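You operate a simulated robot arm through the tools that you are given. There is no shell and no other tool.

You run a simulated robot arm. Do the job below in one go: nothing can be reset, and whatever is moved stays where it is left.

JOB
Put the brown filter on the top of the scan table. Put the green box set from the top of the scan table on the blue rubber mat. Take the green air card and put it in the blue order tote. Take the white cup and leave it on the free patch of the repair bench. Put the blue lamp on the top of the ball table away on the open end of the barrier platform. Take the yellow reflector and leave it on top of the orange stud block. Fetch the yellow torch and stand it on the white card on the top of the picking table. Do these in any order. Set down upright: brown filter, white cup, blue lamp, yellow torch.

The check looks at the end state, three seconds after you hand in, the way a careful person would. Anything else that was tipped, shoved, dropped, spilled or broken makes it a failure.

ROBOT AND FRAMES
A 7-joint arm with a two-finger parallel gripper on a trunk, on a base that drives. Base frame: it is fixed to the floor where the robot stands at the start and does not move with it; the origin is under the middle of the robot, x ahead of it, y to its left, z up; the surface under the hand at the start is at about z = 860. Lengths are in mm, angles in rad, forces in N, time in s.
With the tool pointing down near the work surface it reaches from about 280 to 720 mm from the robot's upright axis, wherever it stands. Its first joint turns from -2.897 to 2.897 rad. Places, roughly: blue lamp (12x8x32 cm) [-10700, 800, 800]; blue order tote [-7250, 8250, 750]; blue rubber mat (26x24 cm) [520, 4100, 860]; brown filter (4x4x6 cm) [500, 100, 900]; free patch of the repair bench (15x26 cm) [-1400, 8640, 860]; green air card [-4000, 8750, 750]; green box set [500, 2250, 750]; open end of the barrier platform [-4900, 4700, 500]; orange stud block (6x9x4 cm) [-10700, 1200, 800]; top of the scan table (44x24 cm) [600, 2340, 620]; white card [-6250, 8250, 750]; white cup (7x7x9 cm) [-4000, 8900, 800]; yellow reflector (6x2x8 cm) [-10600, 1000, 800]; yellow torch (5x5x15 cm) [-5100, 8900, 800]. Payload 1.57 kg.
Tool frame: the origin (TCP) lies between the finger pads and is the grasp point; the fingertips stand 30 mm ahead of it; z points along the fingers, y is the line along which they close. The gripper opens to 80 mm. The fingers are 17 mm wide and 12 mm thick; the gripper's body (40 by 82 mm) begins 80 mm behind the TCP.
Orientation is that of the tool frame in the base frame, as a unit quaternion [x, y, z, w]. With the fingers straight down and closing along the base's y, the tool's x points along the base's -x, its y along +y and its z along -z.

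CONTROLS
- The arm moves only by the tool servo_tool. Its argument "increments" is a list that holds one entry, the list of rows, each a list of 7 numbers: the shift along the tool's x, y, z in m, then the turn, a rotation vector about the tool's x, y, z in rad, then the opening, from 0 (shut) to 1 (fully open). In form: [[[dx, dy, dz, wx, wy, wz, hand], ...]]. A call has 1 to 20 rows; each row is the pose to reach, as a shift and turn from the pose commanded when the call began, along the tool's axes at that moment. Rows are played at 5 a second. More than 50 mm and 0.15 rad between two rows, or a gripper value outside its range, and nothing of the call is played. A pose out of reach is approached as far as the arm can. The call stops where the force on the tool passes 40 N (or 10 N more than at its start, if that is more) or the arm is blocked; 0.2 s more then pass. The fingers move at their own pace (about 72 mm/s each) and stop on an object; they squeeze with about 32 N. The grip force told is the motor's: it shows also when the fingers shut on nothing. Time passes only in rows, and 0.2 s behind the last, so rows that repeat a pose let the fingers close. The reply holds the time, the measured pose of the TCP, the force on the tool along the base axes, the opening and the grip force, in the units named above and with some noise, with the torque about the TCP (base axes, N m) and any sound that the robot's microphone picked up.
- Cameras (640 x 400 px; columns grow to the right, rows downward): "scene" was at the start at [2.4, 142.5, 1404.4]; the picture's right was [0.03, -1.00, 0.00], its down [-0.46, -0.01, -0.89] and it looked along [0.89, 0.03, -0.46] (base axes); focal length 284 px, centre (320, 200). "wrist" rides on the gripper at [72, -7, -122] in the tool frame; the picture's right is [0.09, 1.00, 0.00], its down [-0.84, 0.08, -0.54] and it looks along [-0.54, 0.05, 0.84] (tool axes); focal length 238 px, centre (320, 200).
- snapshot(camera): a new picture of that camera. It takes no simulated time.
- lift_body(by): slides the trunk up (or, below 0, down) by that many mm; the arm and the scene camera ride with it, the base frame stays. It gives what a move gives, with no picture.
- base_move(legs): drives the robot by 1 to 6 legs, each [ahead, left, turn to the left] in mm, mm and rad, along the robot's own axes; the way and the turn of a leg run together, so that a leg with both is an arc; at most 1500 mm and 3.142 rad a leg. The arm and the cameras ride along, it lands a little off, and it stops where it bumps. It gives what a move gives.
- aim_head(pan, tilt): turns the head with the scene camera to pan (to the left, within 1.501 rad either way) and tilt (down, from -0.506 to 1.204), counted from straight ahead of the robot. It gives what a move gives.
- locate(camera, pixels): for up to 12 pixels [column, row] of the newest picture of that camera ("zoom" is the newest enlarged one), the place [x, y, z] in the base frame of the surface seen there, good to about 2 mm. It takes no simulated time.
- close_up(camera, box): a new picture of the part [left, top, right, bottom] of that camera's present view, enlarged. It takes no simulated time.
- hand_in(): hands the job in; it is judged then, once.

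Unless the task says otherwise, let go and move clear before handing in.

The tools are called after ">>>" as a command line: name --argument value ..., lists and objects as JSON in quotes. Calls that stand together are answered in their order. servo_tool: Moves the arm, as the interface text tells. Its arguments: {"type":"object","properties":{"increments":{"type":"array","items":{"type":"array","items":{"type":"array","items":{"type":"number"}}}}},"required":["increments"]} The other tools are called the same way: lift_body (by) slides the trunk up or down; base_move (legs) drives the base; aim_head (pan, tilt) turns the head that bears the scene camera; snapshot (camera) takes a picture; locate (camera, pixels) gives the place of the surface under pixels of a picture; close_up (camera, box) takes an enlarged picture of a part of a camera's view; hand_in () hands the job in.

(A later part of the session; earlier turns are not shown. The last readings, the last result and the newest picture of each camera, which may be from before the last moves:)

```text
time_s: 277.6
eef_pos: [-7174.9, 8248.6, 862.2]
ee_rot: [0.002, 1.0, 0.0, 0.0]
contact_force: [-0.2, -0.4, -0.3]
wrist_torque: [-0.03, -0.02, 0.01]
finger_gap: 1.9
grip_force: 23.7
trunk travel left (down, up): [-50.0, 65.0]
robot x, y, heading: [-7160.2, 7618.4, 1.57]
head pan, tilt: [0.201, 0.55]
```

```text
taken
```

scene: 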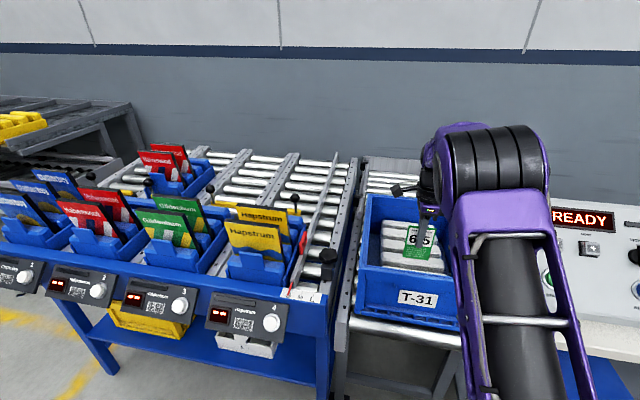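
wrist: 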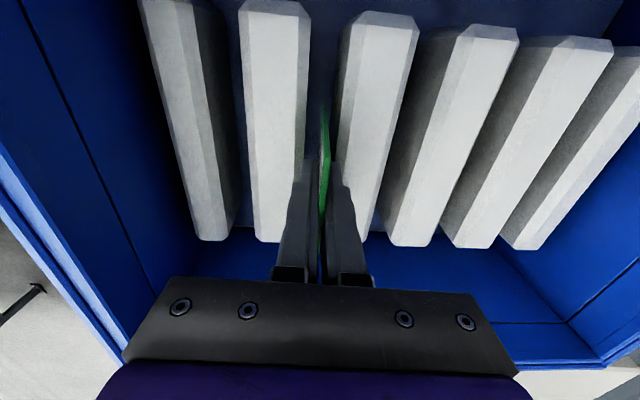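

No contact force and the card hangs in the gap. I'll open a little to let it drop into the gap, then rise.

>>> servo_tool --increments '[[[0, 0, 0, 0, 0, 0, 0.3], [0, 0, 0, 0, 0, 0, 0.3], [0, 0, 0, 0, 0, 0, 0.3], [0, 0, -0.02, 0, 0, 0, 0.3], [0, 0, -0.06, 0, 0, 0, 0.3], [0, 0, -0.1, 0, 0, 0, 0.3], [0, 0, -0.14, 0, 0, 0, 0.3], [0, 0, -0.18, 0, 0, 0, 0.3], [0, 0, -0.18, 0, 0, 0, 0.3]]]'

>>> snapshot --camera "wrist"

>>> snapshot --camera "scene"

```text
time_s: 279.6
eef_pos: [-7175.8, 8248.1, 1041.7]
ee_rot: [0.002, 1.0, -0.001, -0.001]
contact_force: [-0.3, 0.5, 0.0]
wrist_torque: [-0.01, 0.0, -0.01]
finger_gap: 24.3
grip_force: 0.1
trunk travel left (down, up): [-50.0, 65.0]
robot x, y, heading: [-7160.3, 7619.8, 1.577]
head pan, tilt: [0.201, 0.55]
```

```text
taken
```

wrist: 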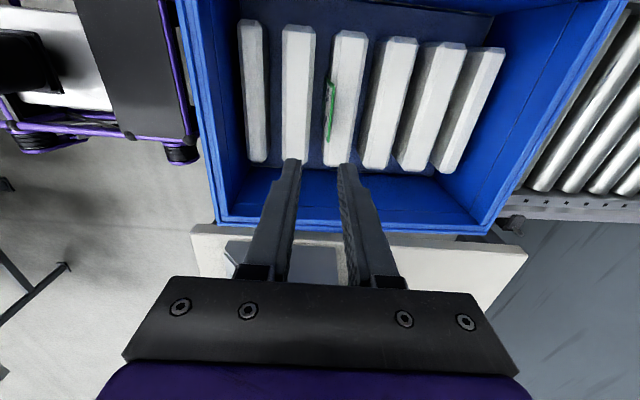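

```text
taken
```

scene: 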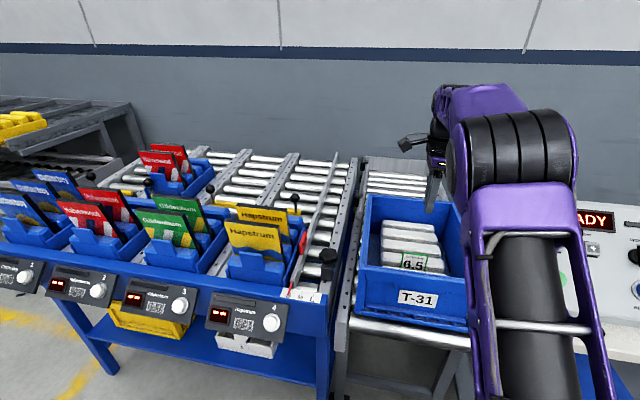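

The card stands in the tote, at scene (414, 262). Next is the torch; on the way I'll stop in front of the picking table to look at the white card.

>>> base_move --legs '[[-370, 0, 0], [0, -900, 0]]'

>>> aim_head --pan 0.25 --tilt 0.5

>>> snapshot --camera "scene"

```text
time_s: 290.5
eef_pos: [-6276.9, 7872.6, 1042.3]
ee_rot: [0.007, 1.0, 0.0, -0.001]
contact_force: [-0.6, -0.7, 0.1]
wrist_torque: [-0.03, 0.0, -0.02]
finger_gap: 24.1
grip_force: 0.0
trunk travel left (down, up): [-50.0, 65.0]
robot x, y, heading: [-6265.3, 7244.2, 1.563]
head pan, tilt: [0.201, 0.55]
```

```text
time_s: 291.1
eef_pos: [-6277.0, 7874.1, 1041.8]
ee_rot: [0.006, 1.0, 0.0, -0.001]
contact_force: [-0.2, 0.7, 0.0]
wrist_torque: [-0.02, 0.01, 0.0]
finger_gap: 24.2
grip_force: 0.1
trunk travel left (down, up): [-50.0, 65.0]
robot x, y, heading: [-6267.7, 7247.4, 1.563]
head pan, tilt: [0.25, 0.499]
```

```text
taken
```

scene: 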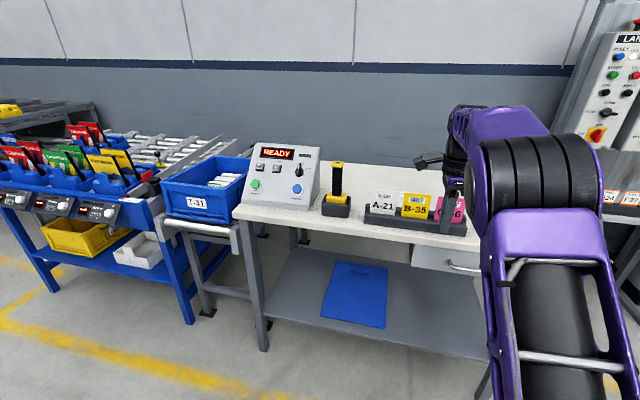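

The holder with A‑21/B‑35/C‑46 stands at the table's front. I'll zoom to find the flat white card behind it.

>>> close_up --camera "scene" --box '[310, 140, 500, 260]'

>>> locate --camera "scene" --pixels '[[383, 200], [415, 203], [450, 205], [415, 190], [435, 180], [365, 220], [460, 230], [420, 240], [400, 180], [337, 165], [340, 205]]'

```text
3.33 times, centred on (405, 200) of scene
```

zoom: 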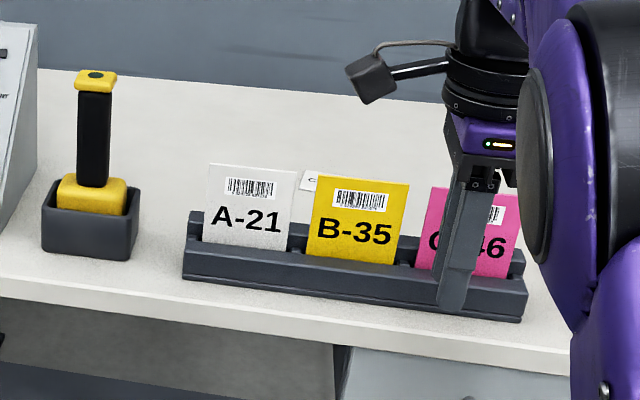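

```text
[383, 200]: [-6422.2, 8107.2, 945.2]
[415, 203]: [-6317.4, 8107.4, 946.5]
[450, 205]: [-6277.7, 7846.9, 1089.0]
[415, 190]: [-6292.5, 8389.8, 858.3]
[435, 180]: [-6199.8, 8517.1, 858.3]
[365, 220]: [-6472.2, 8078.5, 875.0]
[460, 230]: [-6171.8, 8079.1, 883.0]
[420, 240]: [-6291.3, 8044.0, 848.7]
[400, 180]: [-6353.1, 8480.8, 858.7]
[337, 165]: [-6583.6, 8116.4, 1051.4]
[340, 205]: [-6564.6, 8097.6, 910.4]
```

Only a corner of the flat white card shows at zoom (308, 182), behind the B‑35 card. I'll drive 280 mm ahead so the wrist camera can look down on it.

>>> base_move --legs '[[280, 0, 0.008]]'

>>> snapshot --camera "wrist"

>>> aim_head --pan 0.3 --tilt 0.75

>>> snapshot --camera "scene"

```text
time_s: 293.1
eef_pos: [-6275.7, 8146.8, 1043.4]
ee_rot: [0.004, 1.0, 0.0, -0.001]
contact_force: [0.2, 0.6, -0.7]
wrist_torque: [-0.01, 0.0, 0.0]
finger_gap: 24.0
grip_force: 0.1
trunk travel left (down, up): [-50.0, 65.0]
robot x, y, heading: [-6263.0, 7518.3, 1.572]
head pan, tilt: [0.25, 0.499]
```

```text
taken
```

wrist: 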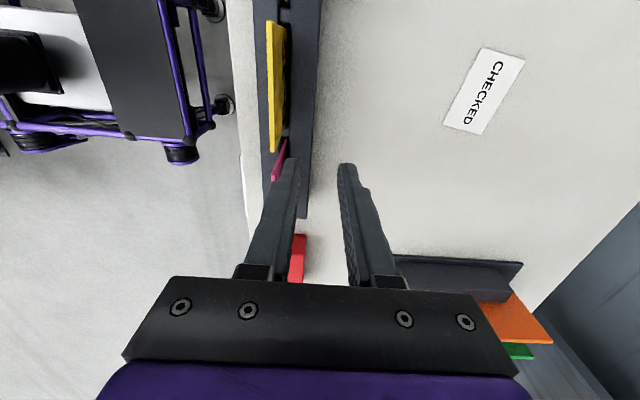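

```text
time_s: 293.8
eef_pos: [-6277.1, 8148.1, 1042.7]
ee_rot: [0.004, 1.0, 0.0, -0.001]
contact_force: [0.0, 0.6, 0.6]
wrist_torque: [0.01, 0.01, -0.02]
finger_gap: 24.0
grip_force: 0.0
trunk travel left (down, up): [-50.0, 65.0]
robot x, y, heading: [-6267.9, 7521.3, 1.566]
head pan, tilt: [0.3, 0.75]
```

```text
taken
```

scene: 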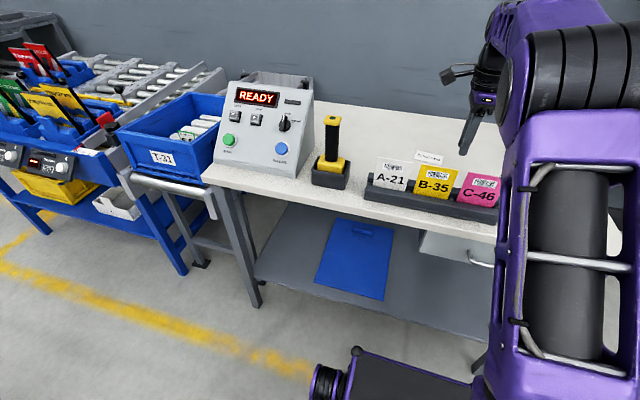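

The flat white card reads "CHECKED" at wrist (485, 92). I'll locate its corners.

>>> locate --camera "wrist" --pixels '[[481, 49], [523, 61], [481, 132], [445, 124], [484, 92], [380, 100], [440, 270], [500, 268]]'

```text
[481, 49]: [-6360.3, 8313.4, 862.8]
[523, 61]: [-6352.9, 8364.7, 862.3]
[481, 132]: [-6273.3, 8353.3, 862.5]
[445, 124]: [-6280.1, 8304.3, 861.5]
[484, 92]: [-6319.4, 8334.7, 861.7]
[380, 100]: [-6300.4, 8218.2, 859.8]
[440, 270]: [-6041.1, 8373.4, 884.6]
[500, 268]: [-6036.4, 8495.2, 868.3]
```

The "CHECKED" card is centred at (−6317, 8334), about 81×52 mm, z≈861. Now I'll fetch the torch: reverse 300, strafe right 1160, and look.

>>> base_move --legs '[[-300, 0, 0], [0, -1160, 0], [200, 0, 0]]'

>>> aim_head --pan 0.25 --tilt 0.5

>>> snapshot --camera "scene"

```text
time_s: 307.9
eef_pos: [-5132.9, 8026.3, 1041.7]
ee_rot: [0.009, 1.0, 0.0, -0.001]
contact_force: [0.1, 0.3, -0.4]
wrist_torque: [0.0, 0.03, -0.01]
finger_gap: 24.0
grip_force: 0.1
trunk travel left (down, up): [-50.0, 65.0]
robot x, y, heading: [-5124.7, 7397.9, 1.556]
head pan, tilt: [0.3, 0.75]
```

```text
time_s: 308.7
eef_pos: [-5132.0, 8025.0, 1041.9]
ee_rot: [0.009, 1.0, 0.0, -0.001]
contact_force: [-0.1, -0.3, 0.3]
wrist_torque: [0.01, -0.03, 0.01]
finger_gap: 24.0
grip_force: 0.0
trunk travel left (down, up): [-50.0, 65.0]
robot x, y, heading: [-5124.6, 7395.4, 1.558]
head pan, tilt: [0.25, 0.499]
```

```text
taken
```

scene: 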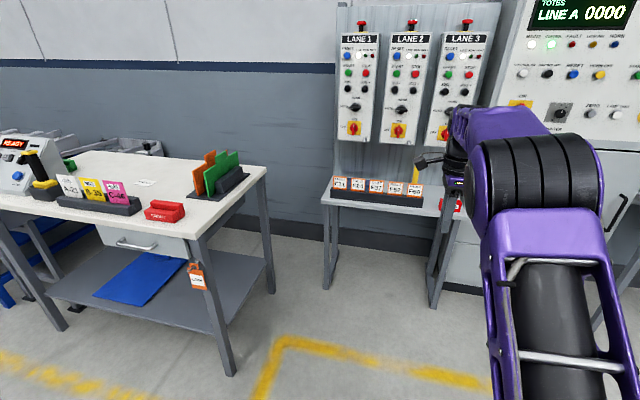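

The torch is mostly behind the hand near (445, 195). I'll zoom there.

>>> close_up --camera "scene" --box '[310, 130, 500, 260]'

>>> locate --camera "scene" --pixels '[[340, 180], [415, 190], [330, 190], [420, 205], [425, 215], [460, 205], [415, 172], [355, 120], [327, 285], [430, 300]]'

```text
3.08 times, centred on (405, 195) of scene
```

zoom: 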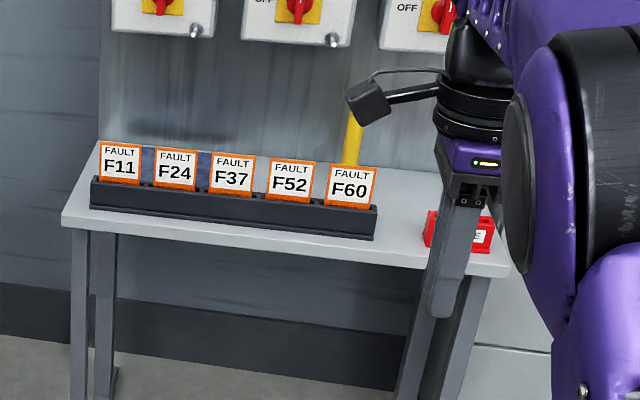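

```text
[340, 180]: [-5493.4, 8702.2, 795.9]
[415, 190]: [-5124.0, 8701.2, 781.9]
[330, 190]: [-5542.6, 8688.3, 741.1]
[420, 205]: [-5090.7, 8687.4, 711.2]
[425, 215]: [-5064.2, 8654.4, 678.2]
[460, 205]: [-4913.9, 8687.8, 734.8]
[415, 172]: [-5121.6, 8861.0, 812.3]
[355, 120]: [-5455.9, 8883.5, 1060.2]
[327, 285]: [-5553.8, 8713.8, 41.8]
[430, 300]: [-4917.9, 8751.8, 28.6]
```

The torch is at about (−5120, 8870), right under the LANE panels. I'll strafe right 300 mm to see it and the panels' undersides unobstructed.

>>> base_move --legs '[[250, -330, 0.01]]'

>>> aim_head --pan 0.55 --tilt 0.5

>>> snapshot --camera "scene"

>>> close_up --camera "scene" --box '[200, 80, 440, 260]'

```text
time_s: 312.5
eef_pos: [-4806.7, 8274.0, 1041.3]
ee_rot: [0.001, 1.0, 0.0, -0.001]
contact_force: [0.4, 0.4, 0.3]
wrist_torque: [0.02, 0.0, -0.01]
finger_gap: 24.1
grip_force: 0.0
trunk travel left (down, up): [-50.0, 65.0]
robot x, y, heading: [-4792.2, 7644.0, 1.57]
head pan, tilt: [0.25, 0.499]
```

```text
time_s: 313.3
eef_pos: [-4807.0, 8273.9, 1042.0]
ee_rot: [0.001, 1.0, -0.001, 0.0]
contact_force: [-0.3, -0.1, -1.3]
wrist_torque: [0.02, 0.0, -0.02]
finger_gap: 24.0
grip_force: 0.0
trunk travel left (down, up): [-50.0, 65.0]
robot x, y, heading: [-4787.6, 7642.4, 1.567]
head pan, tilt: [0.55, 0.499]
```

```text
taken
```

scene: 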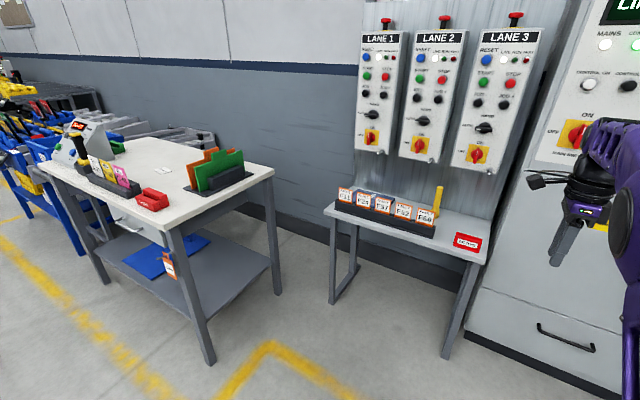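

```text
2.22 times, centred on (320, 170) of scene
```

zoom: 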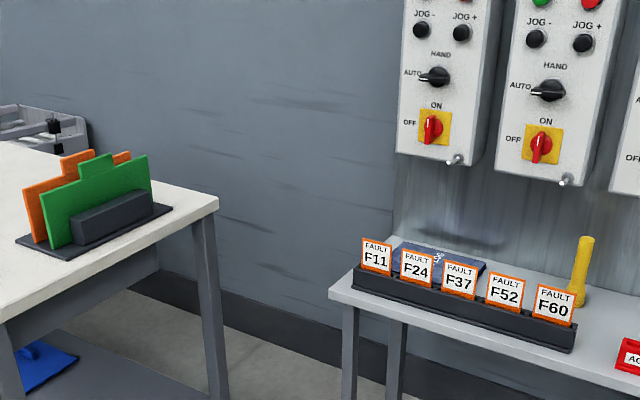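

>>> close_up --camera "scene" --box '[330, 130, 530, 270]'

```text
2.86 times, centred on (430, 200) of scene
```

zoom: 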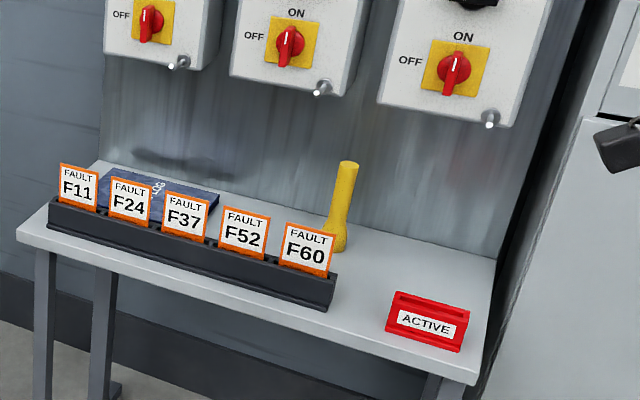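

The torch stands upright on its wider head between the F60 card and the red ACTIVE block. I'll locate it and the panel bottoms.

>>> locate --camera "zoom" --pixels '[[348, 164], [346, 180], [340, 210], [336, 240], [324, 240], [348, 240], [320, 95], [490, 128], [360, 70], [385, 95], [310, 225], [390, 230]]'

>>> locate --camera "zoom" --pixels '[[440, 295], [420, 210], [280, 130], [320, 90], [490, 112], [440, 160], [305, 228], [300, 300], [345, 162], [352, 190], [333, 190], [400, 330]]'

```text
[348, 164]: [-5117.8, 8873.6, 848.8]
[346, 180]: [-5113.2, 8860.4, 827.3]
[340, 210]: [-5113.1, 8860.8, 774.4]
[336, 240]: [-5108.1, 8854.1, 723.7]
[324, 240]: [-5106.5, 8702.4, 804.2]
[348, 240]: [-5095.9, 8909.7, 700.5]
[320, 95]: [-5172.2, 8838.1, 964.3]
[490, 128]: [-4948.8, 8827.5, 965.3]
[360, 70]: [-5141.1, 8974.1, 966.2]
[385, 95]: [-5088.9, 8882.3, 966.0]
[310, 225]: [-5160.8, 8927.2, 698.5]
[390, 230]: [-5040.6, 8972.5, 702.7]
```

```text
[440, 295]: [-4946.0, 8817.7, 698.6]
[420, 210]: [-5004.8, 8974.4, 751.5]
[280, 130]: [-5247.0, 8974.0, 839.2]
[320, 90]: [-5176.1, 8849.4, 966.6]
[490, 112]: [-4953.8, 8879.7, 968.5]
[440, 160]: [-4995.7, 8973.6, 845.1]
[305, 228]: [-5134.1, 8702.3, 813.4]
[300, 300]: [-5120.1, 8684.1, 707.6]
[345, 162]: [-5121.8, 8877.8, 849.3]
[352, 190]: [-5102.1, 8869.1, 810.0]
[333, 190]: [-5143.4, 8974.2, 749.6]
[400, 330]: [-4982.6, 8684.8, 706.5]
```

The torch is centred at about (−5116, 8875), 699–849 mm high, body radius ≈15; the LANE boxes (front y≈8882, bottom z≈966) overhang it, so I'll tilt the hand about 35° toward me. First strafe left 330 mm and turn the hand back 90°.

>>> base_move --legs '[[0, 325, 0]]'

>>> servo_tool --increments '[[[0, 0, 0, 0, 0, -0.14, 0.5], [0, 0, 0, 0, 0, -0.28, 0.6], [0, 0, 0, 0, 0, -0.42, 0.7], [0, 0, 0, 0, 0, -0.56, 0.8], [0, 0, 0, 0, 0, -0.7, 0.9], [0, 0, 0, 0, 0, -0.84, 1], [0, 0, 0, 0, 0, -0.98, 1], [0, 0, 0, 0, 0, -1.12, 1], [0, 0, 0, 0, 0, -1.26, 1], [0, 0, 0, 0, 0, -1.4, 1], [0, 0, 0, 0, 0, -1.5, 1], [0, 0, 0, 0, 0, -1.571, 1], [0, 0, 0, 0, 0, -1.571, 1]]]'

>>> servo_tool --increments '[[[0, 0, 0.02, 0, -0.12, 0, 1], [0, 0, 0.04, 0, -0.24, 0, 1], [0, 0, 0.06, 0, -0.36, 0, 1], [0, 0, 0.08, 0, -0.48, 0, 1], [0, 0, 0.1, 0, -0.58, 0, 1], [0, 0, 0.12, 0, -0.611, 0, 1], [0, 0, 0.12, 0, -0.611, 0, 1]]]'

>>> snapshot --camera "scene"

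>>> snapshot --camera "wrist"

```text
time_s: 317.0
eef_pos: [-5132.1, 8273.3, 1041.9]
ee_rot: [0.003, 1.0, -0.001, -0.001]
contact_force: [-0.9, -0.1, -0.5]
wrist_torque: [0.02, 0.01, -0.02]
finger_gap: 24.3
grip_force: 0.1
trunk travel left (down, up): [-50.0, 65.0]
robot x, y, heading: [-5115.9, 7641.9, 1.568]
head pan, tilt: [0.55, 0.499]
```

```text
time_s: 319.8
eef_pos: [-5131.0, 8274.1, 1042.9]
ee_rot: [-0.706, 0.708, 0.001, -0.001]
contact_force: [0.8, 0.7, 0.1]
wrist_torque: [0.01, 0.0, -0.01]
finger_gap: 79.9
grip_force: 0.0
trunk travel left (down, up): [-50.0, 65.0]
robot x, y, heading: [-5120.9, 7647.1, 1.567]
head pan, tilt: [0.55, 0.499]
```

```text
time_s: 321.4
eef_pos: [-5132.6, 8274.4, 922.4]
ee_rot: [-0.672, 0.677, 0.212, 0.213]
contact_force: [0.6, -0.5, 0.0]
wrist_torque: [0.0, -0.02, 0.01]
finger_gap: 80.1
grip_force: 0.0
trunk travel left (down, up): [-50.0, 65.0]
robot x, y, heading: [-5116.1, 7646.0, 1.572]
head pan, tilt: [0.55, 0.499]
```

```text
taken
```

scene: 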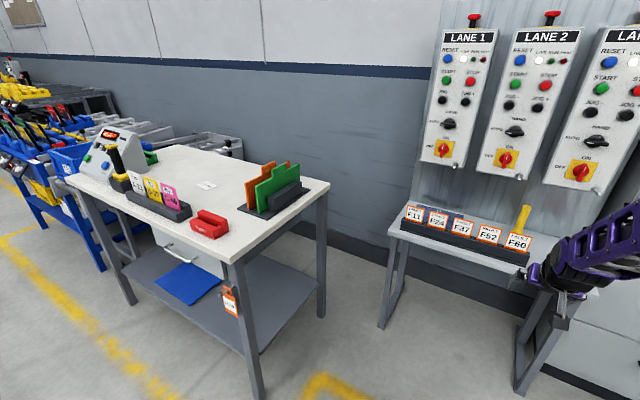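

```text
taken
```

wrist: 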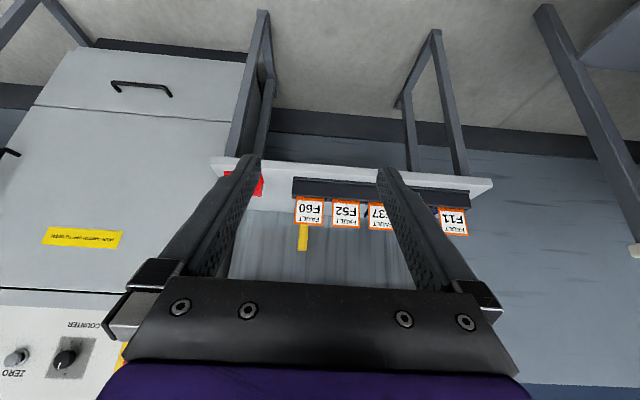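

The hand is tilted 35° forward; in the wrist view the torch is at (303, 237) beside the F60 card. I'll drive 500 mm ahead, keeping the hand (z≈922) above the cards (z≤813) and short of the panels.

>>> base_move --legs '[[500, 0, 0]]'

>>> aim_head --pan 0.3 --tilt 0.7

>>> snapshot --camera "wrist"

>>> snapshot --camera "scene"

```text
time_s: 324.3
eef_pos: [-5128.0, 8772.5, 921.6]
ee_rot: [-0.671, 0.677, 0.213, 0.214]
contact_force: [0.1, 0.0, 0.4]
wrist_torque: [0.04, 0.02, 0.03]
finger_gap: 79.9
grip_force: 0.2
trunk travel left (down, up): [-50.0, 65.0]
robot x, y, heading: [-5113.8, 8146.8, 1.569]
head pan, tilt: [0.55, 0.499]
```

```text
time_s: 325.1
eef_pos: [-5128.6, 8775.1, 922.5]
ee_rot: [-0.671, 0.677, 0.212, 0.213]
contact_force: [0.0, 0.3, -0.1]
wrist_torque: [0.0, 0.03, -0.02]
finger_gap: 80.1
grip_force: 0.0
trunk travel left (down, up): [-50.0, 65.0]
robot x, y, heading: [-5112.7, 8144.6, 1.57]
head pan, tilt: [0.3, 0.7]
```

```text
taken
```

wrist: 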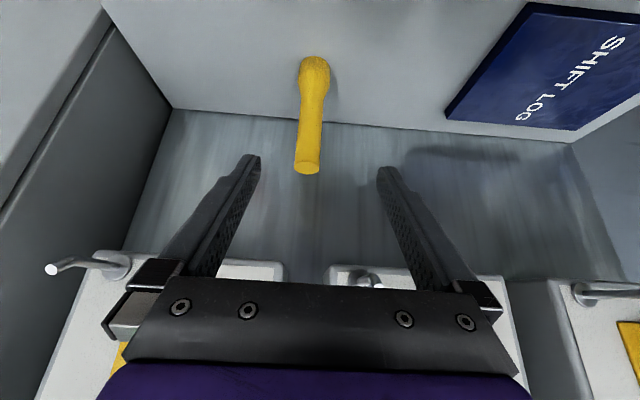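

```text
taken
```

scene: 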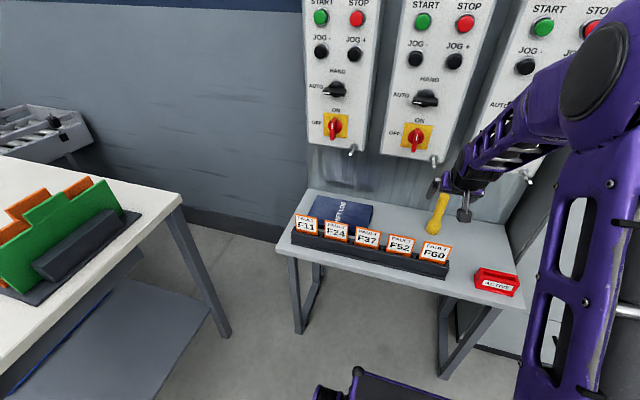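

The wrist view shows the torch's top end at (307, 165) and its head at (313, 75). I'll locate it precisely.

>>> locate --camera "wrist" --pixels '[[307, 167], [296, 166], [318, 167], [309, 130], [299, 130], [321, 130], [314, 75], [300, 75], [329, 75], [307, 155], [370, 280], [100, 262]]'

```text
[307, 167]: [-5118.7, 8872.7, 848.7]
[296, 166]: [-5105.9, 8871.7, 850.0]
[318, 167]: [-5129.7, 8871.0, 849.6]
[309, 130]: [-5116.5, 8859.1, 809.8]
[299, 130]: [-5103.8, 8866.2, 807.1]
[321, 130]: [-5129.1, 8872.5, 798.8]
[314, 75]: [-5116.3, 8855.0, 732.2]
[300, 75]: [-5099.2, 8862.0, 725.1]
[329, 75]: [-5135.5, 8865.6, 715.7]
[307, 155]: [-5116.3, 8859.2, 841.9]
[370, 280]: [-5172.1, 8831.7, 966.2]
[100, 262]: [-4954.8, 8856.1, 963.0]
```

The torch axis is at (−5117.5, 8873), radius ≈14. The required shift is mostly along the tool's z (144 mm); I'll first go 90 mm and check.

>>> servo_tool --increments '[[[-0.006, -0.005, 0.03, 0, 0, 0, 1], [-0.012, -0.0106, 0.06, 0, 0, 0, 1], [-0.016, -0.0106, 0.09, 0, 0, 0, 1], [-0.016, -0.0106, 0.09, 0, 0, 0, 1]]]'

>>> snapshot --camera "wrist"

>>> snapshot --camera "scene"

```text
time_s: 326.1
eef_pos: [-5117.7, 8838.8, 858.5]
ee_rot: [-0.672, 0.677, 0.212, 0.213]
contact_force: [1.2, 0.0, 0.4]
wrist_torque: [-0.01, 0.01, 0.03]
finger_gap: 80.0
grip_force: 0.0
trunk travel left (down, up): [-50.0, 65.0]
robot x, y, heading: [-5113.4, 8145.3, 1.566]
head pan, tilt: [0.3, 0.7]
```

```text
taken
```

wrist: 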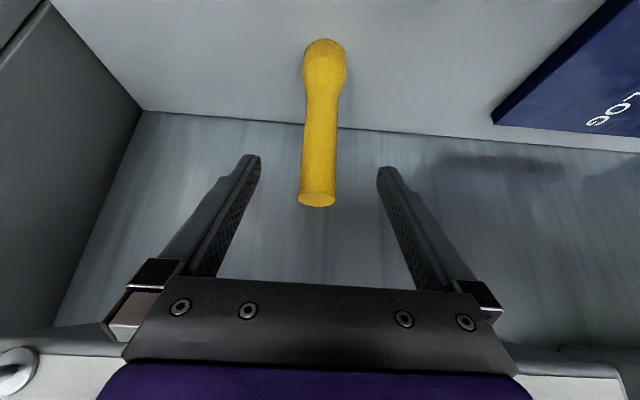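

```text
taken
```

scene: 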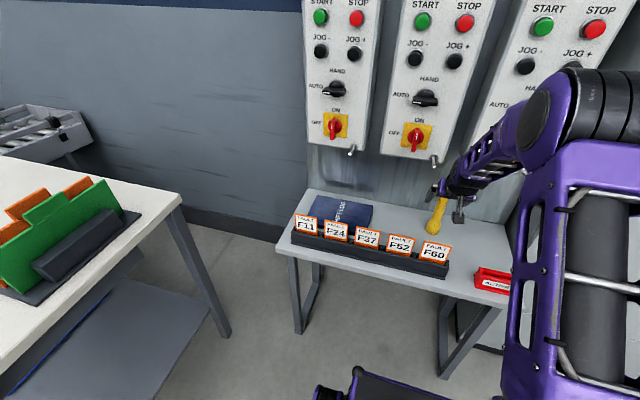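

The torch is centred between the fingers. I'll advance the remaining 55 mm along the tool axis.

>>> servo_tool --increments '[[[-0.001, 0, 0.02, 0, 0, 0, 1], [-0.002, 0, 0.04, 0, 0, 0, 1], [-0.003, 0, 0.055, 0, 0, 0, 1], [-0.003, 0, 0.055, 0, 0, 0, 1]]]'

>>> snapshot --camera "wrist"

```text
time_s: 327.1
eef_pos: [-5116.6, 8873.1, 813.8]
ee_rot: [-0.672, 0.677, 0.212, 0.213]
contact_force: [0.5, 0.6, -0.2]
wrist_torque: [-0.02, -0.02, 0.01]
finger_gap: 80.0
grip_force: 0.1
trunk travel left (down, up): [-50.0, 65.0]
robot x, y, heading: [-5113.7, 8144.3, 1.569]
head pan, tilt: [0.3, 0.7]
```

```text
taken
```

wrist: 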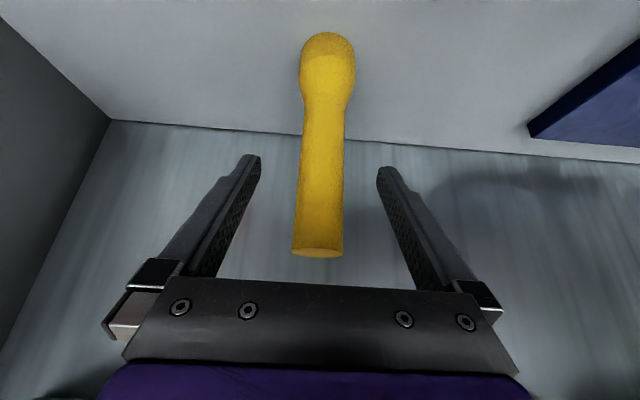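

The torch lies centrally between the fingers with no contact. I'll close on it.

>>> servo_tool --increments '[[[0, 0, 0, 0, 0, 0, 0.5], [0, 0, 0, 0, 0, 0, 0.2], [0, 0, 0, 0, 0, 0, 0], [0, 0, 0, 0, 0, 0, 0], [0, 0, 0, 0, 0, 0, 0]]]'

>>> snapshot --camera "wrist"

```text
time_s: 328.3
eef_pos: [-5116.2, 8873.9, 813.4]
ee_rot: [-0.672, 0.677, 0.212, 0.213]
contact_force: [0.4, 0.6, 2.3]
wrist_torque: [-0.02, -0.27, -0.03]
finger_gap: 26.7
grip_force: 31.9
trunk travel left (down, up): [-50.0, 65.0]
robot x, y, heading: [-5115.3, 8146.9, 1.568]
head pan, tilt: [0.3, 0.7]
```

```text
taken
```

wrist: 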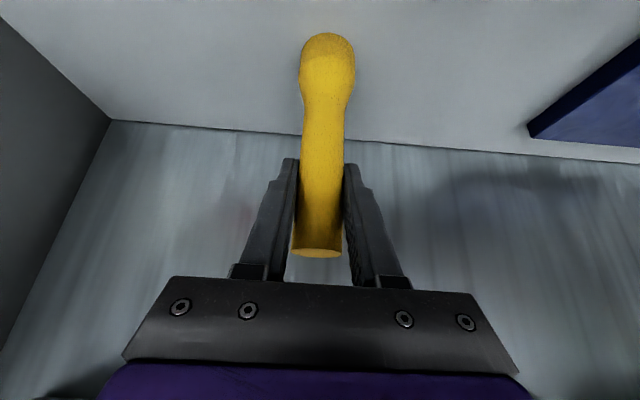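

The torch is held (26.7 mm). I'll lift slightly, draw it 60 mm back from under the panels, then raise it 150 mm to clear the F‑cards.

>>> servo_tool --increments '[[[-0.0046, 0, -0.0066, 0, 0, 0, 0], [0.0049, 0, -0.0279, 0, 0, 0, 0], [0.0319, 0, -0.059, 0, 0, 0, 0], [0.0089, 0, -0.0918, 0, 0, 0, 0], [-0.014, 0, -0.1246, 0, 0, 0, 0], [-0.037, 0, -0.1574, 0, 0, 0, 0], [-0.037, 0, -0.1574, 0, 0, 0, 0]]]'

>>> snapshot --camera "scene"

>>> snapshot --camera "wrist"

```text
time_s: 329.9
eef_pos: [-5119.3, 8811.8, 964.0]
ee_rot: [-0.671, 0.677, 0.213, 0.213]
contact_force: [-0.1, 0.8, -1.7]
wrist_torque: [0.02, -0.02, -0.01]
finger_gap: 27.4
grip_force: 32.1
trunk travel left (down, up): [-50.0, 65.0]
robot x, y, heading: [-5114.4, 8147.8, 1.568]
head pan, tilt: [0.3, 0.7]
```

```text
taken
```

scene: 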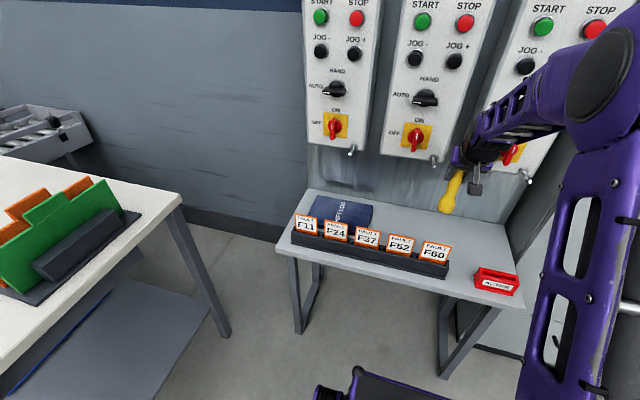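

```text
taken
```

wrist: 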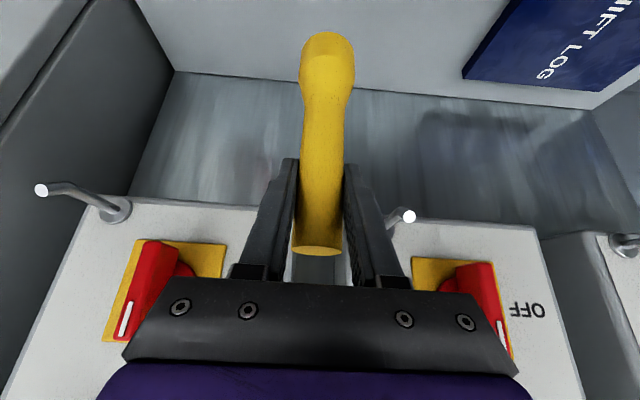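

The torch is clear of the cards and panels. I'll reverse to y≈7330 and strafe left to x≈−6317, then view the picking table.

>>> base_move --legs '[[-820, 0, 0], [0, 1200, 0]]'

>>> aim_head --pan 0.3 --tilt 0.55

>>> snapshot --camera "scene"

```text
time_s: 345.6
eef_pos: [-6321.4, 8009.3, 963.9]
ee_rot: [-0.673, 0.676, 0.213, 0.212]
contact_force: [0.0, -0.3, -1.7]
wrist_torque: [0.03, 0.0, 0.01]
finger_gap: 27.4
grip_force: 32.4
trunk travel left (down, up): [-50.0, 65.0]
robot x, y, heading: [-6318.4, 7342.2, 1.566]
head pan, tilt: [0.3, 0.7]
```

```text
time_s: 346.3
eef_pos: [-6320.5, 8008.6, 963.4]
ee_rot: [-0.673, 0.677, 0.212, 0.212]
contact_force: [-0.4, -1.6, -1.1]
wrist_torque: [0.03, 0.01, 0.01]
finger_gap: 27.2
grip_force: 32.1
trunk travel left (down, up): [-50.0, 65.0]
robot x, y, heading: [-6317.8, 7342.8, 1.569]
head pan, tilt: [0.3, 0.55]
```

```text
taken
```

scene: 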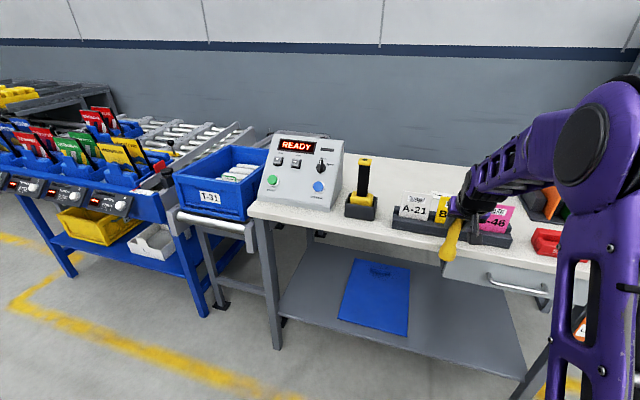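

The torch hangs at (450, 240) in front of the table. I'll raise it 175 mm (drawing back 30 mm) so its bottom clears the upright cards (top ≈985).

>>> servo_tool --increments '[[[-0.014, 0, -0.033, 0, 0, 0, 0], [-0.028, 0, -0.066, 0, 0, 0, 0], [-0.042, 0, -0.098, 0, 0, 0, 0], [-0.058, 0, -0.13, 0, 0, 0, 0], [-0.0759, 0, -0.1607, 0, 0, 0, 0], [-0.0759, 0, -0.1607, 0, 0, 0, 0]]]'

>>> snapshot --camera "scene"

>>> close_up --camera "scene" --box '[360, 90, 600, 260]'

```text
time_s: 347.7
eef_pos: [-6320.3, 7979.0, 1136.4]
ee_rot: [-0.673, 0.676, 0.213, 0.213]
contact_force: [0.4, -0.3, -0.9]
wrist_torque: [0.0, -0.02, -0.02]
finger_gap: 27.4
grip_force: 32.5
trunk travel left (down, up): [-50.0, 65.0]
robot x, y, heading: [-6314.6, 7342.3, 1.569]
head pan, tilt: [0.3, 0.55]
```

```text
taken
```

scene: 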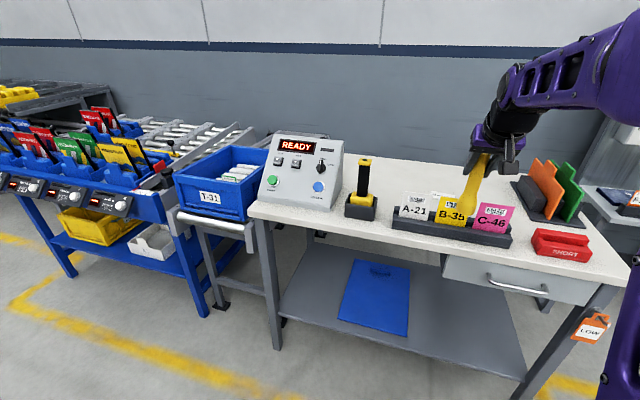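

```text
2.35 times, centred on (480, 175) of scene
```

zoom: 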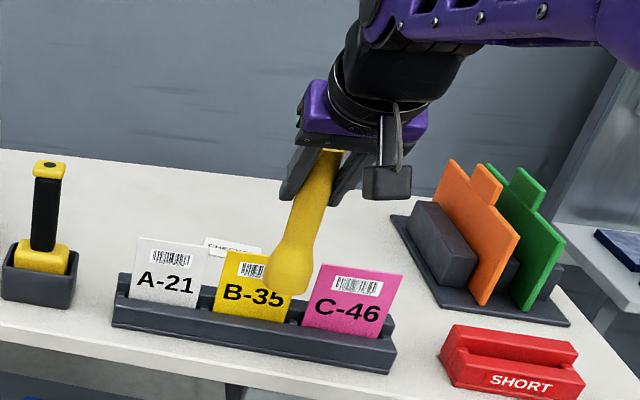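

The torch is raised; I'll check its verticality and the card tops from located points.

>>> locate --camera "zoom" --pixels '[[330, 160], [318, 190], [308, 220], [296, 250], [287, 280], [285, 290], [240, 255], [170, 245], [365, 270], [225, 243]]'

```text
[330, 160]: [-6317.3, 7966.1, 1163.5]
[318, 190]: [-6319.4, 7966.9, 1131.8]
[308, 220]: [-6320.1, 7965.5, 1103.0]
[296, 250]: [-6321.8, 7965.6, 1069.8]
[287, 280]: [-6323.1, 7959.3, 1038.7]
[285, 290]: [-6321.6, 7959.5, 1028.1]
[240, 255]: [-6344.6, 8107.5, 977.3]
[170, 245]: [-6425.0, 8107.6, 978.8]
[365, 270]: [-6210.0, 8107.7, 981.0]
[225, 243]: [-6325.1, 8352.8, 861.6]
```

The torch is vertical and its bottom (z≈1022) clears the cards (z≈985). I'll drive 300 mm ahead and view from the wrist and scene cameras.

>>> base_move --legs '[[300, 0, 0]]'

>>> snapshot --camera "wrist"

>>> snapshot --camera "scene"

```text
time_s: 349.8
eef_pos: [-6319.3, 8284.2, 1136.2]
ee_rot: [-0.671, 0.678, 0.212, 0.213]
contact_force: [0.2, -0.7, -1.2]
wrist_torque: [-0.01, -0.01, -0.03]
finger_gap: 27.4
grip_force: 32.4
trunk travel left (down, up): [-50.0, 65.0]
robot x, y, heading: [-6320.6, 7646.9, 1.561]
head pan, tilt: [0.3, 0.55]
```

```text
taken
```

wrist: 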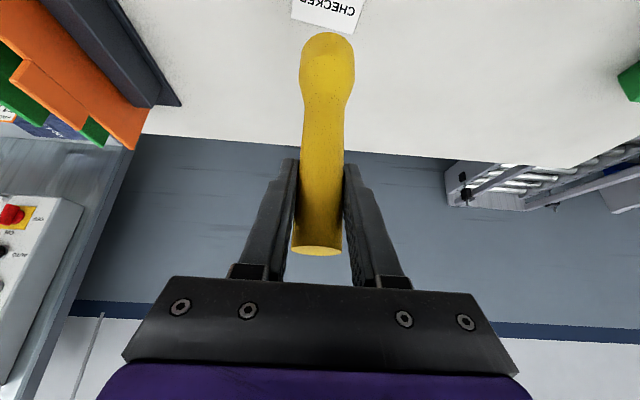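

```text
taken
```

scene: 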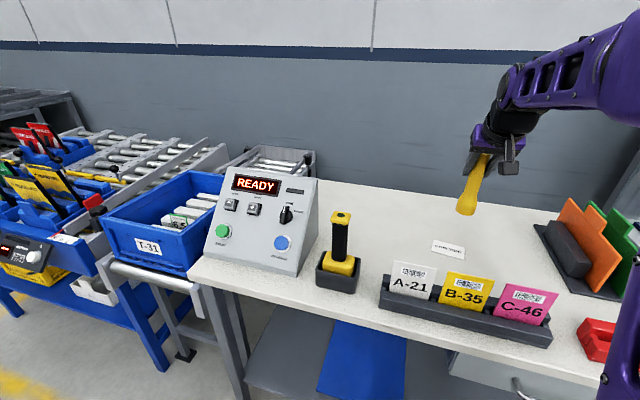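

The white card is clear at (448, 249) in the scene view. I'll re-measure its corners.

>>> close_up --camera "scene" --box '[400, 130, 520, 290]'

```text
2.50 times, centred on (460, 210) of scene
```

zoom: 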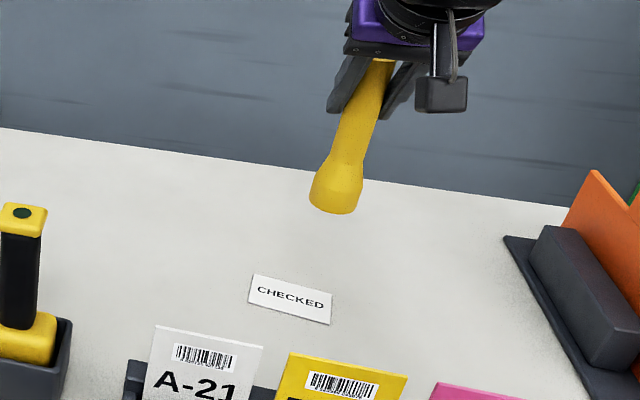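

>>> locate --camera "zoom" --pixels '[[253, 277], [330, 293], [328, 322], [250, 303], [290, 298], [337, 200], [315, 190], [358, 195], [350, 150], [375, 75], [337, 210]]'

```text
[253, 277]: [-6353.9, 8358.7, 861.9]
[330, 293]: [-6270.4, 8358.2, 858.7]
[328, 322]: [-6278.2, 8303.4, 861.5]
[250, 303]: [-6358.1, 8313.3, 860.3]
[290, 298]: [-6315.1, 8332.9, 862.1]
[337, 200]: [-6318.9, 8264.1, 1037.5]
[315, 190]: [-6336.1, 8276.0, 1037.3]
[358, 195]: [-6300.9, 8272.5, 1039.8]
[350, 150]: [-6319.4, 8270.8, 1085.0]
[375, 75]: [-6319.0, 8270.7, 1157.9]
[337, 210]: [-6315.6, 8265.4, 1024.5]
```

The card centre is (−6316, 8333) and the torch's axis is at (−6318, 8284). I'll move 49 mm forward, then lower 150 mm to just above the card.

>>> servo_tool --increments '[[[-0.0205, -0.001, 0.0143, 0, 0, 0, 0], [-0.0406, -0.002, 0.0284, 0, 0, 0, 0], [-0.0177, -0.002, 0.0612, 0, 0, 0, 0], [0.0053, -0.002, 0.094, 0, 0, 0, 0], [0.0282, -0.002, 0.1268, 0, 0, 0, 0], [0.0454, -0.002, 0.1514, 0, 0, 0, 0], [0.0454, -0.002, 0.1514, 0, 0, 0, 0]]]'

>>> close_up --camera "scene" --box '[380, 130, 540, 310]'

>>> snapshot --camera "wrist"

```text
time_s: 351.4
eef_pos: [-6314.9, 8333.0, 985.0]
ee_rot: [-0.671, 0.678, 0.212, 0.214]
contact_force: [-0.8, 1.3, -0.8]
wrist_torque: [0.0, 0.0, -0.01]
finger_gap: 27.2
grip_force: 32.5
trunk travel left (down, up): [-50.0, 65.0]
robot x, y, heading: [-6316.4, 7650.9, 1.57]
head pan, tilt: [0.3, 0.55]
```

```text
2.22 times, centred on (460, 220) of scene
```

zoom: 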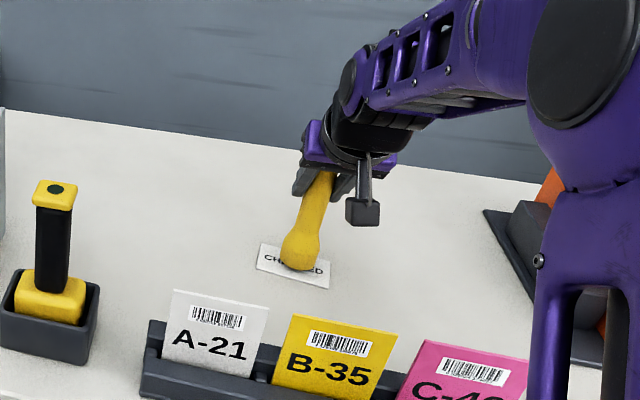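

```text
taken
```

wrist: 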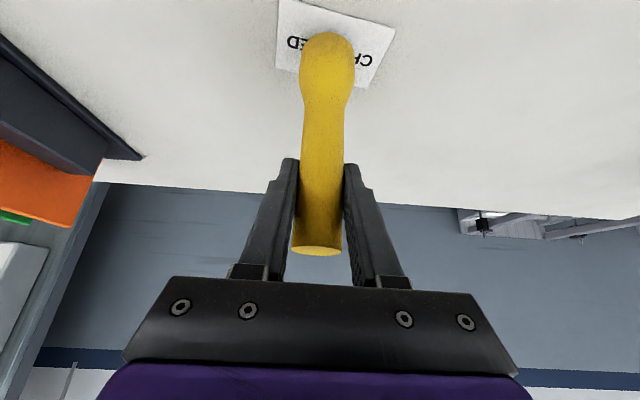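

The torch hovers about 9 mm above the card, centred on it. I'll ease down along the vertical.

>>> servo_tool --increments '[[[0.0017, 0, 0.0025, 0, 0, 0, 0], [0.0034, 0, 0.0049, 0, 0, 0, 0], [0.0043, 0, 0.0062, 0, 0, 0, 0], [0.0043, 0, 0.0062, 0, 0, 0, 0]]]'

```text
time_s: 352.4
eef_pos: [-6315.6, 8334.5, 978.5]
ee_rot: [-0.671, 0.677, 0.212, 0.214]
contact_force: [-0.6, 0.3, -1.2]
wrist_torque: [0.02, -0.02, -0.02]
finger_gap: 27.5
grip_force: 32.3
trunk travel left (down, up): [-50.0, 65.0]
robot x, y, heading: [-6316.9, 7647.5, 1.569]
head pan, tilt: [0.3, 0.55]
```

>>> servo_tool --increments '[[[0.0006, 0, 0.0008, 0, 0, 0, 0], [0.0011, 0, 0.0016, 0, 0, 0, 0], [0.0017, 0, 0.0025, 0, 0, 0, 0], [0.0017, 0, 0.0025, 0, 0, 0, 0]]]'

```text
time_s: 353.4
eef_pos: [-6316.9, 8334.9, 977.6]
ee_rot: [-0.672, 0.677, 0.213, 0.213]
contact_force: [0.4, -0.2, 3.3]
wrist_torque: [-0.07, -0.06, -0.01]
finger_gap: 27.2
grip_force: 31.9
trunk travel left (down, up): [-50.0, 65.0]
robot x, y, heading: [-6320.3, 7651.8, 1.57]
head pan, tilt: [0.3, 0.55]
```

The vertical force rose from −1.2 to +3.3 N: the torch stands on the card. I'll open and retract along the tool axis.

>>> servo_tool --increments '[[[0, 0, 0, 0, 0, 0, 0.45], [0, 0, 0, 0, 0, 0, 0.7], [0, 0, 0, 0, 0, 0, 0.9], [0, 0, 0, 0, 0, 0, 0.9], [0, 0, -0.03, 0, 0, 0, 0.9], [0, 0, -0.07, 0, 0, 0, 0.9], [0, 0, -0.11, 0, 0, 0, 0.9], [0, 0, -0.15, 0, 0, 0, 0.9], [-0.02, 0, -0.18, 0, 0, 0, 0.9], [-0.02, 0, -0.18, 0, 0, 0, 0.9]]]'

>>> snapshot --camera "scene"

>>> snapshot --camera "wrist"

```text
time_s: 355.6
eef_pos: [-6315.7, 8245.9, 1135.0]
ee_rot: [-0.672, 0.677, 0.213, 0.214]
contact_force: [-0.5, -0.3, 0.1]
wrist_torque: [-0.01, -0.01, 0.0]
finger_gap: 72.1
grip_force: 0.0
trunk travel left (down, up): [-50.0, 65.0]
robot x, y, heading: [-6317.6, 7648.4, 1.565]
head pan, tilt: [0.3, 0.55]
```

```text
taken
```

scene: 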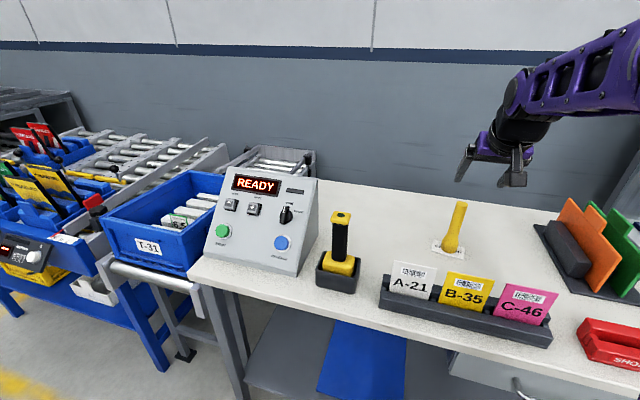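

```text
taken
```

wrist: 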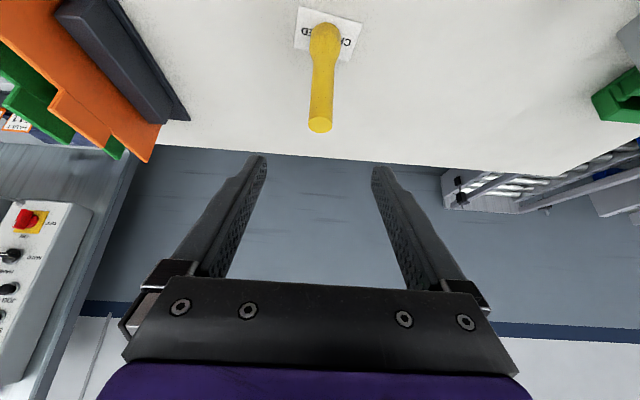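

The torch stands upright on the white card at (452, 230). Now the ball-table items at x≈−10700: I'll reverse 380 mm, straighten the tool, turn to face −x and look for the route.

>>> base_move --legs '[[-380, 0, 0]]'

>>> servo_tool --increments '[[[0, 0, 0, 0, 0.12, 0, 0.9], [0, 0, 0, 0, 0.24, 0, 0.9], [0, 0, 0, 0, 0.36, 0, 0.9], [0, 0, 0, 0, 0.48, 0, 0.9], [0, 0, 0, 0, 0.6, 0, 0.9], [0, 0, 0, 0, 0.611, 0, 0.9], [0, 0, 0, 0, 0.611, 0, 0.9]]]'

>>> aim_head --pan 1.4 --tilt 0.25

>>> snapshot --camera "scene"

```text
time_s: 358.0
eef_pos: [-6316.6, 7858.3, 1134.2]
ee_rot: [-0.671, 0.678, 0.212, 0.213]
contact_force: [-0.4, 0.5, 0.6]
wrist_torque: [0.01, 0.03, 0.0]
finger_gap: 72.1
grip_force: 0.0
trunk travel left (down, up): [-50.0, 65.0]
robot x, y, heading: [-6318.5, 7262.6, 1.564]
head pan, tilt: [0.3, 0.55]
```

```text
time_s: 359.6
eef_pos: [-6317.0, 7858.7, 1133.9]
ee_rot: [-0.703, 0.711, 0.0, -0.001]
contact_force: [1.0, 0.5, 0.1]
wrist_torque: [-0.01, 0.02, 0.03]
finger_gap: 72.0
grip_force: 0.0
trunk travel left (down, up): [-50.0, 65.0]
robot x, y, heading: [-6319.9, 7257.5, 1.565]
head pan, tilt: [0.3, 0.55]
```

```text
time_s: 360.9
eef_pos: [-6316.0, 7858.6, 1134.6]
ee_rot: [-0.704, 0.711, 0.0, -0.001]
contact_force: [0.1, 0.2, 0.2]
wrist_torque: [0.02, -0.01, 0.03]
finger_gap: 72.2
grip_force: 0.0
trunk travel left (down, up): [-50.0, 65.0]
robot x, y, heading: [-6315.5, 7258.5, 1.562]
head pan, tilt: [1.4, 0.25]
```

```text
taken
```

scene: 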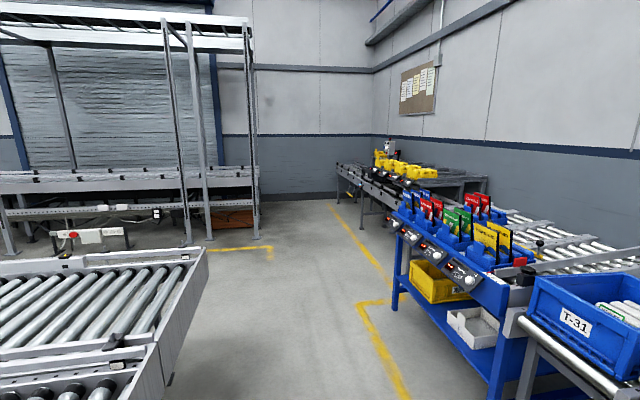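

I'll locate the conveyors and legs to understand the passages.

>>> locate --camera "scene" --pixels '[[205, 252], [165, 375], [258, 238], [190, 245], [10, 255], [120, 245], [240, 218], [350, 230], [390, 300], [330, 200], [340, 165], [270, 192]]'

>>> base_move --legs '[[0, 0, 1.2]]'

>>> aim_head --pan 0.6 --tilt 0.25

>>> snapshot --camera "scene"

```text
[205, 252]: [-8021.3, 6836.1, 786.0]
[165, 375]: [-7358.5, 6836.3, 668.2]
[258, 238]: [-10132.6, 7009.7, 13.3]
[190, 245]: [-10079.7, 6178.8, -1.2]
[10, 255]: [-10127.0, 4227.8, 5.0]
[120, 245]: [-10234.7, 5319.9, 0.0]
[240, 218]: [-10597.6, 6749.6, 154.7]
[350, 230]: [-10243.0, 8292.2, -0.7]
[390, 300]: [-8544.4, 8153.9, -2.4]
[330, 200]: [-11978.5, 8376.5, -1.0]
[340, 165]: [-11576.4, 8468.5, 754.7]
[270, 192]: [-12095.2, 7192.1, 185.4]
```

```text
time_s: 364.4
eef_pos: [-6876.8, 7475.4, 1132.8]
ee_rot: [0.983, -0.185, -0.001, 0.001]
contact_force: [-0.7, -1.2, -0.1]
wrist_torque: [-0.01, 0.03, 0.0]
finger_gap: 71.9
grip_force: 0.1
trunk travel left (down, up): [-50.0, 65.0]
robot x, y, heading: [-6320.8, 7258.8, 2.777]
head pan, tilt: [1.4, 0.25]
```

```text
time_s: 365.6
eef_pos: [-6878.2, 7473.7, 1133.8]
ee_rot: [0.983, -0.186, 0.0, 0.001]
contact_force: [0.3, -0.2, 0.0]
wrist_torque: [-0.01, 0.01, -0.01]
finger_gap: 71.9
grip_force: 0.0
trunk travel left (down, up): [-50.0, 65.0]
robot x, y, heading: [-6317.3, 7259.7, 2.769]
head pan, tilt: [0.6, 0.25]
```

```text
taken
```

scene: 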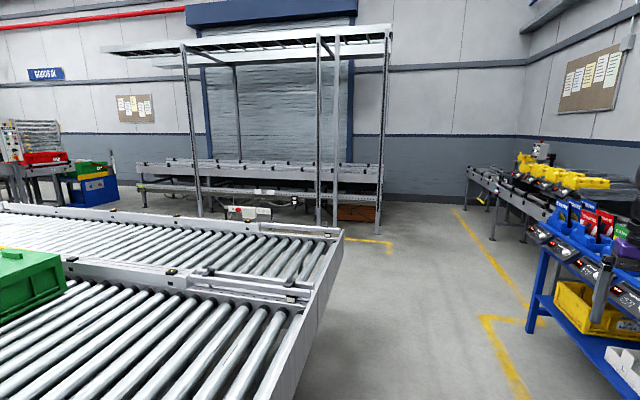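

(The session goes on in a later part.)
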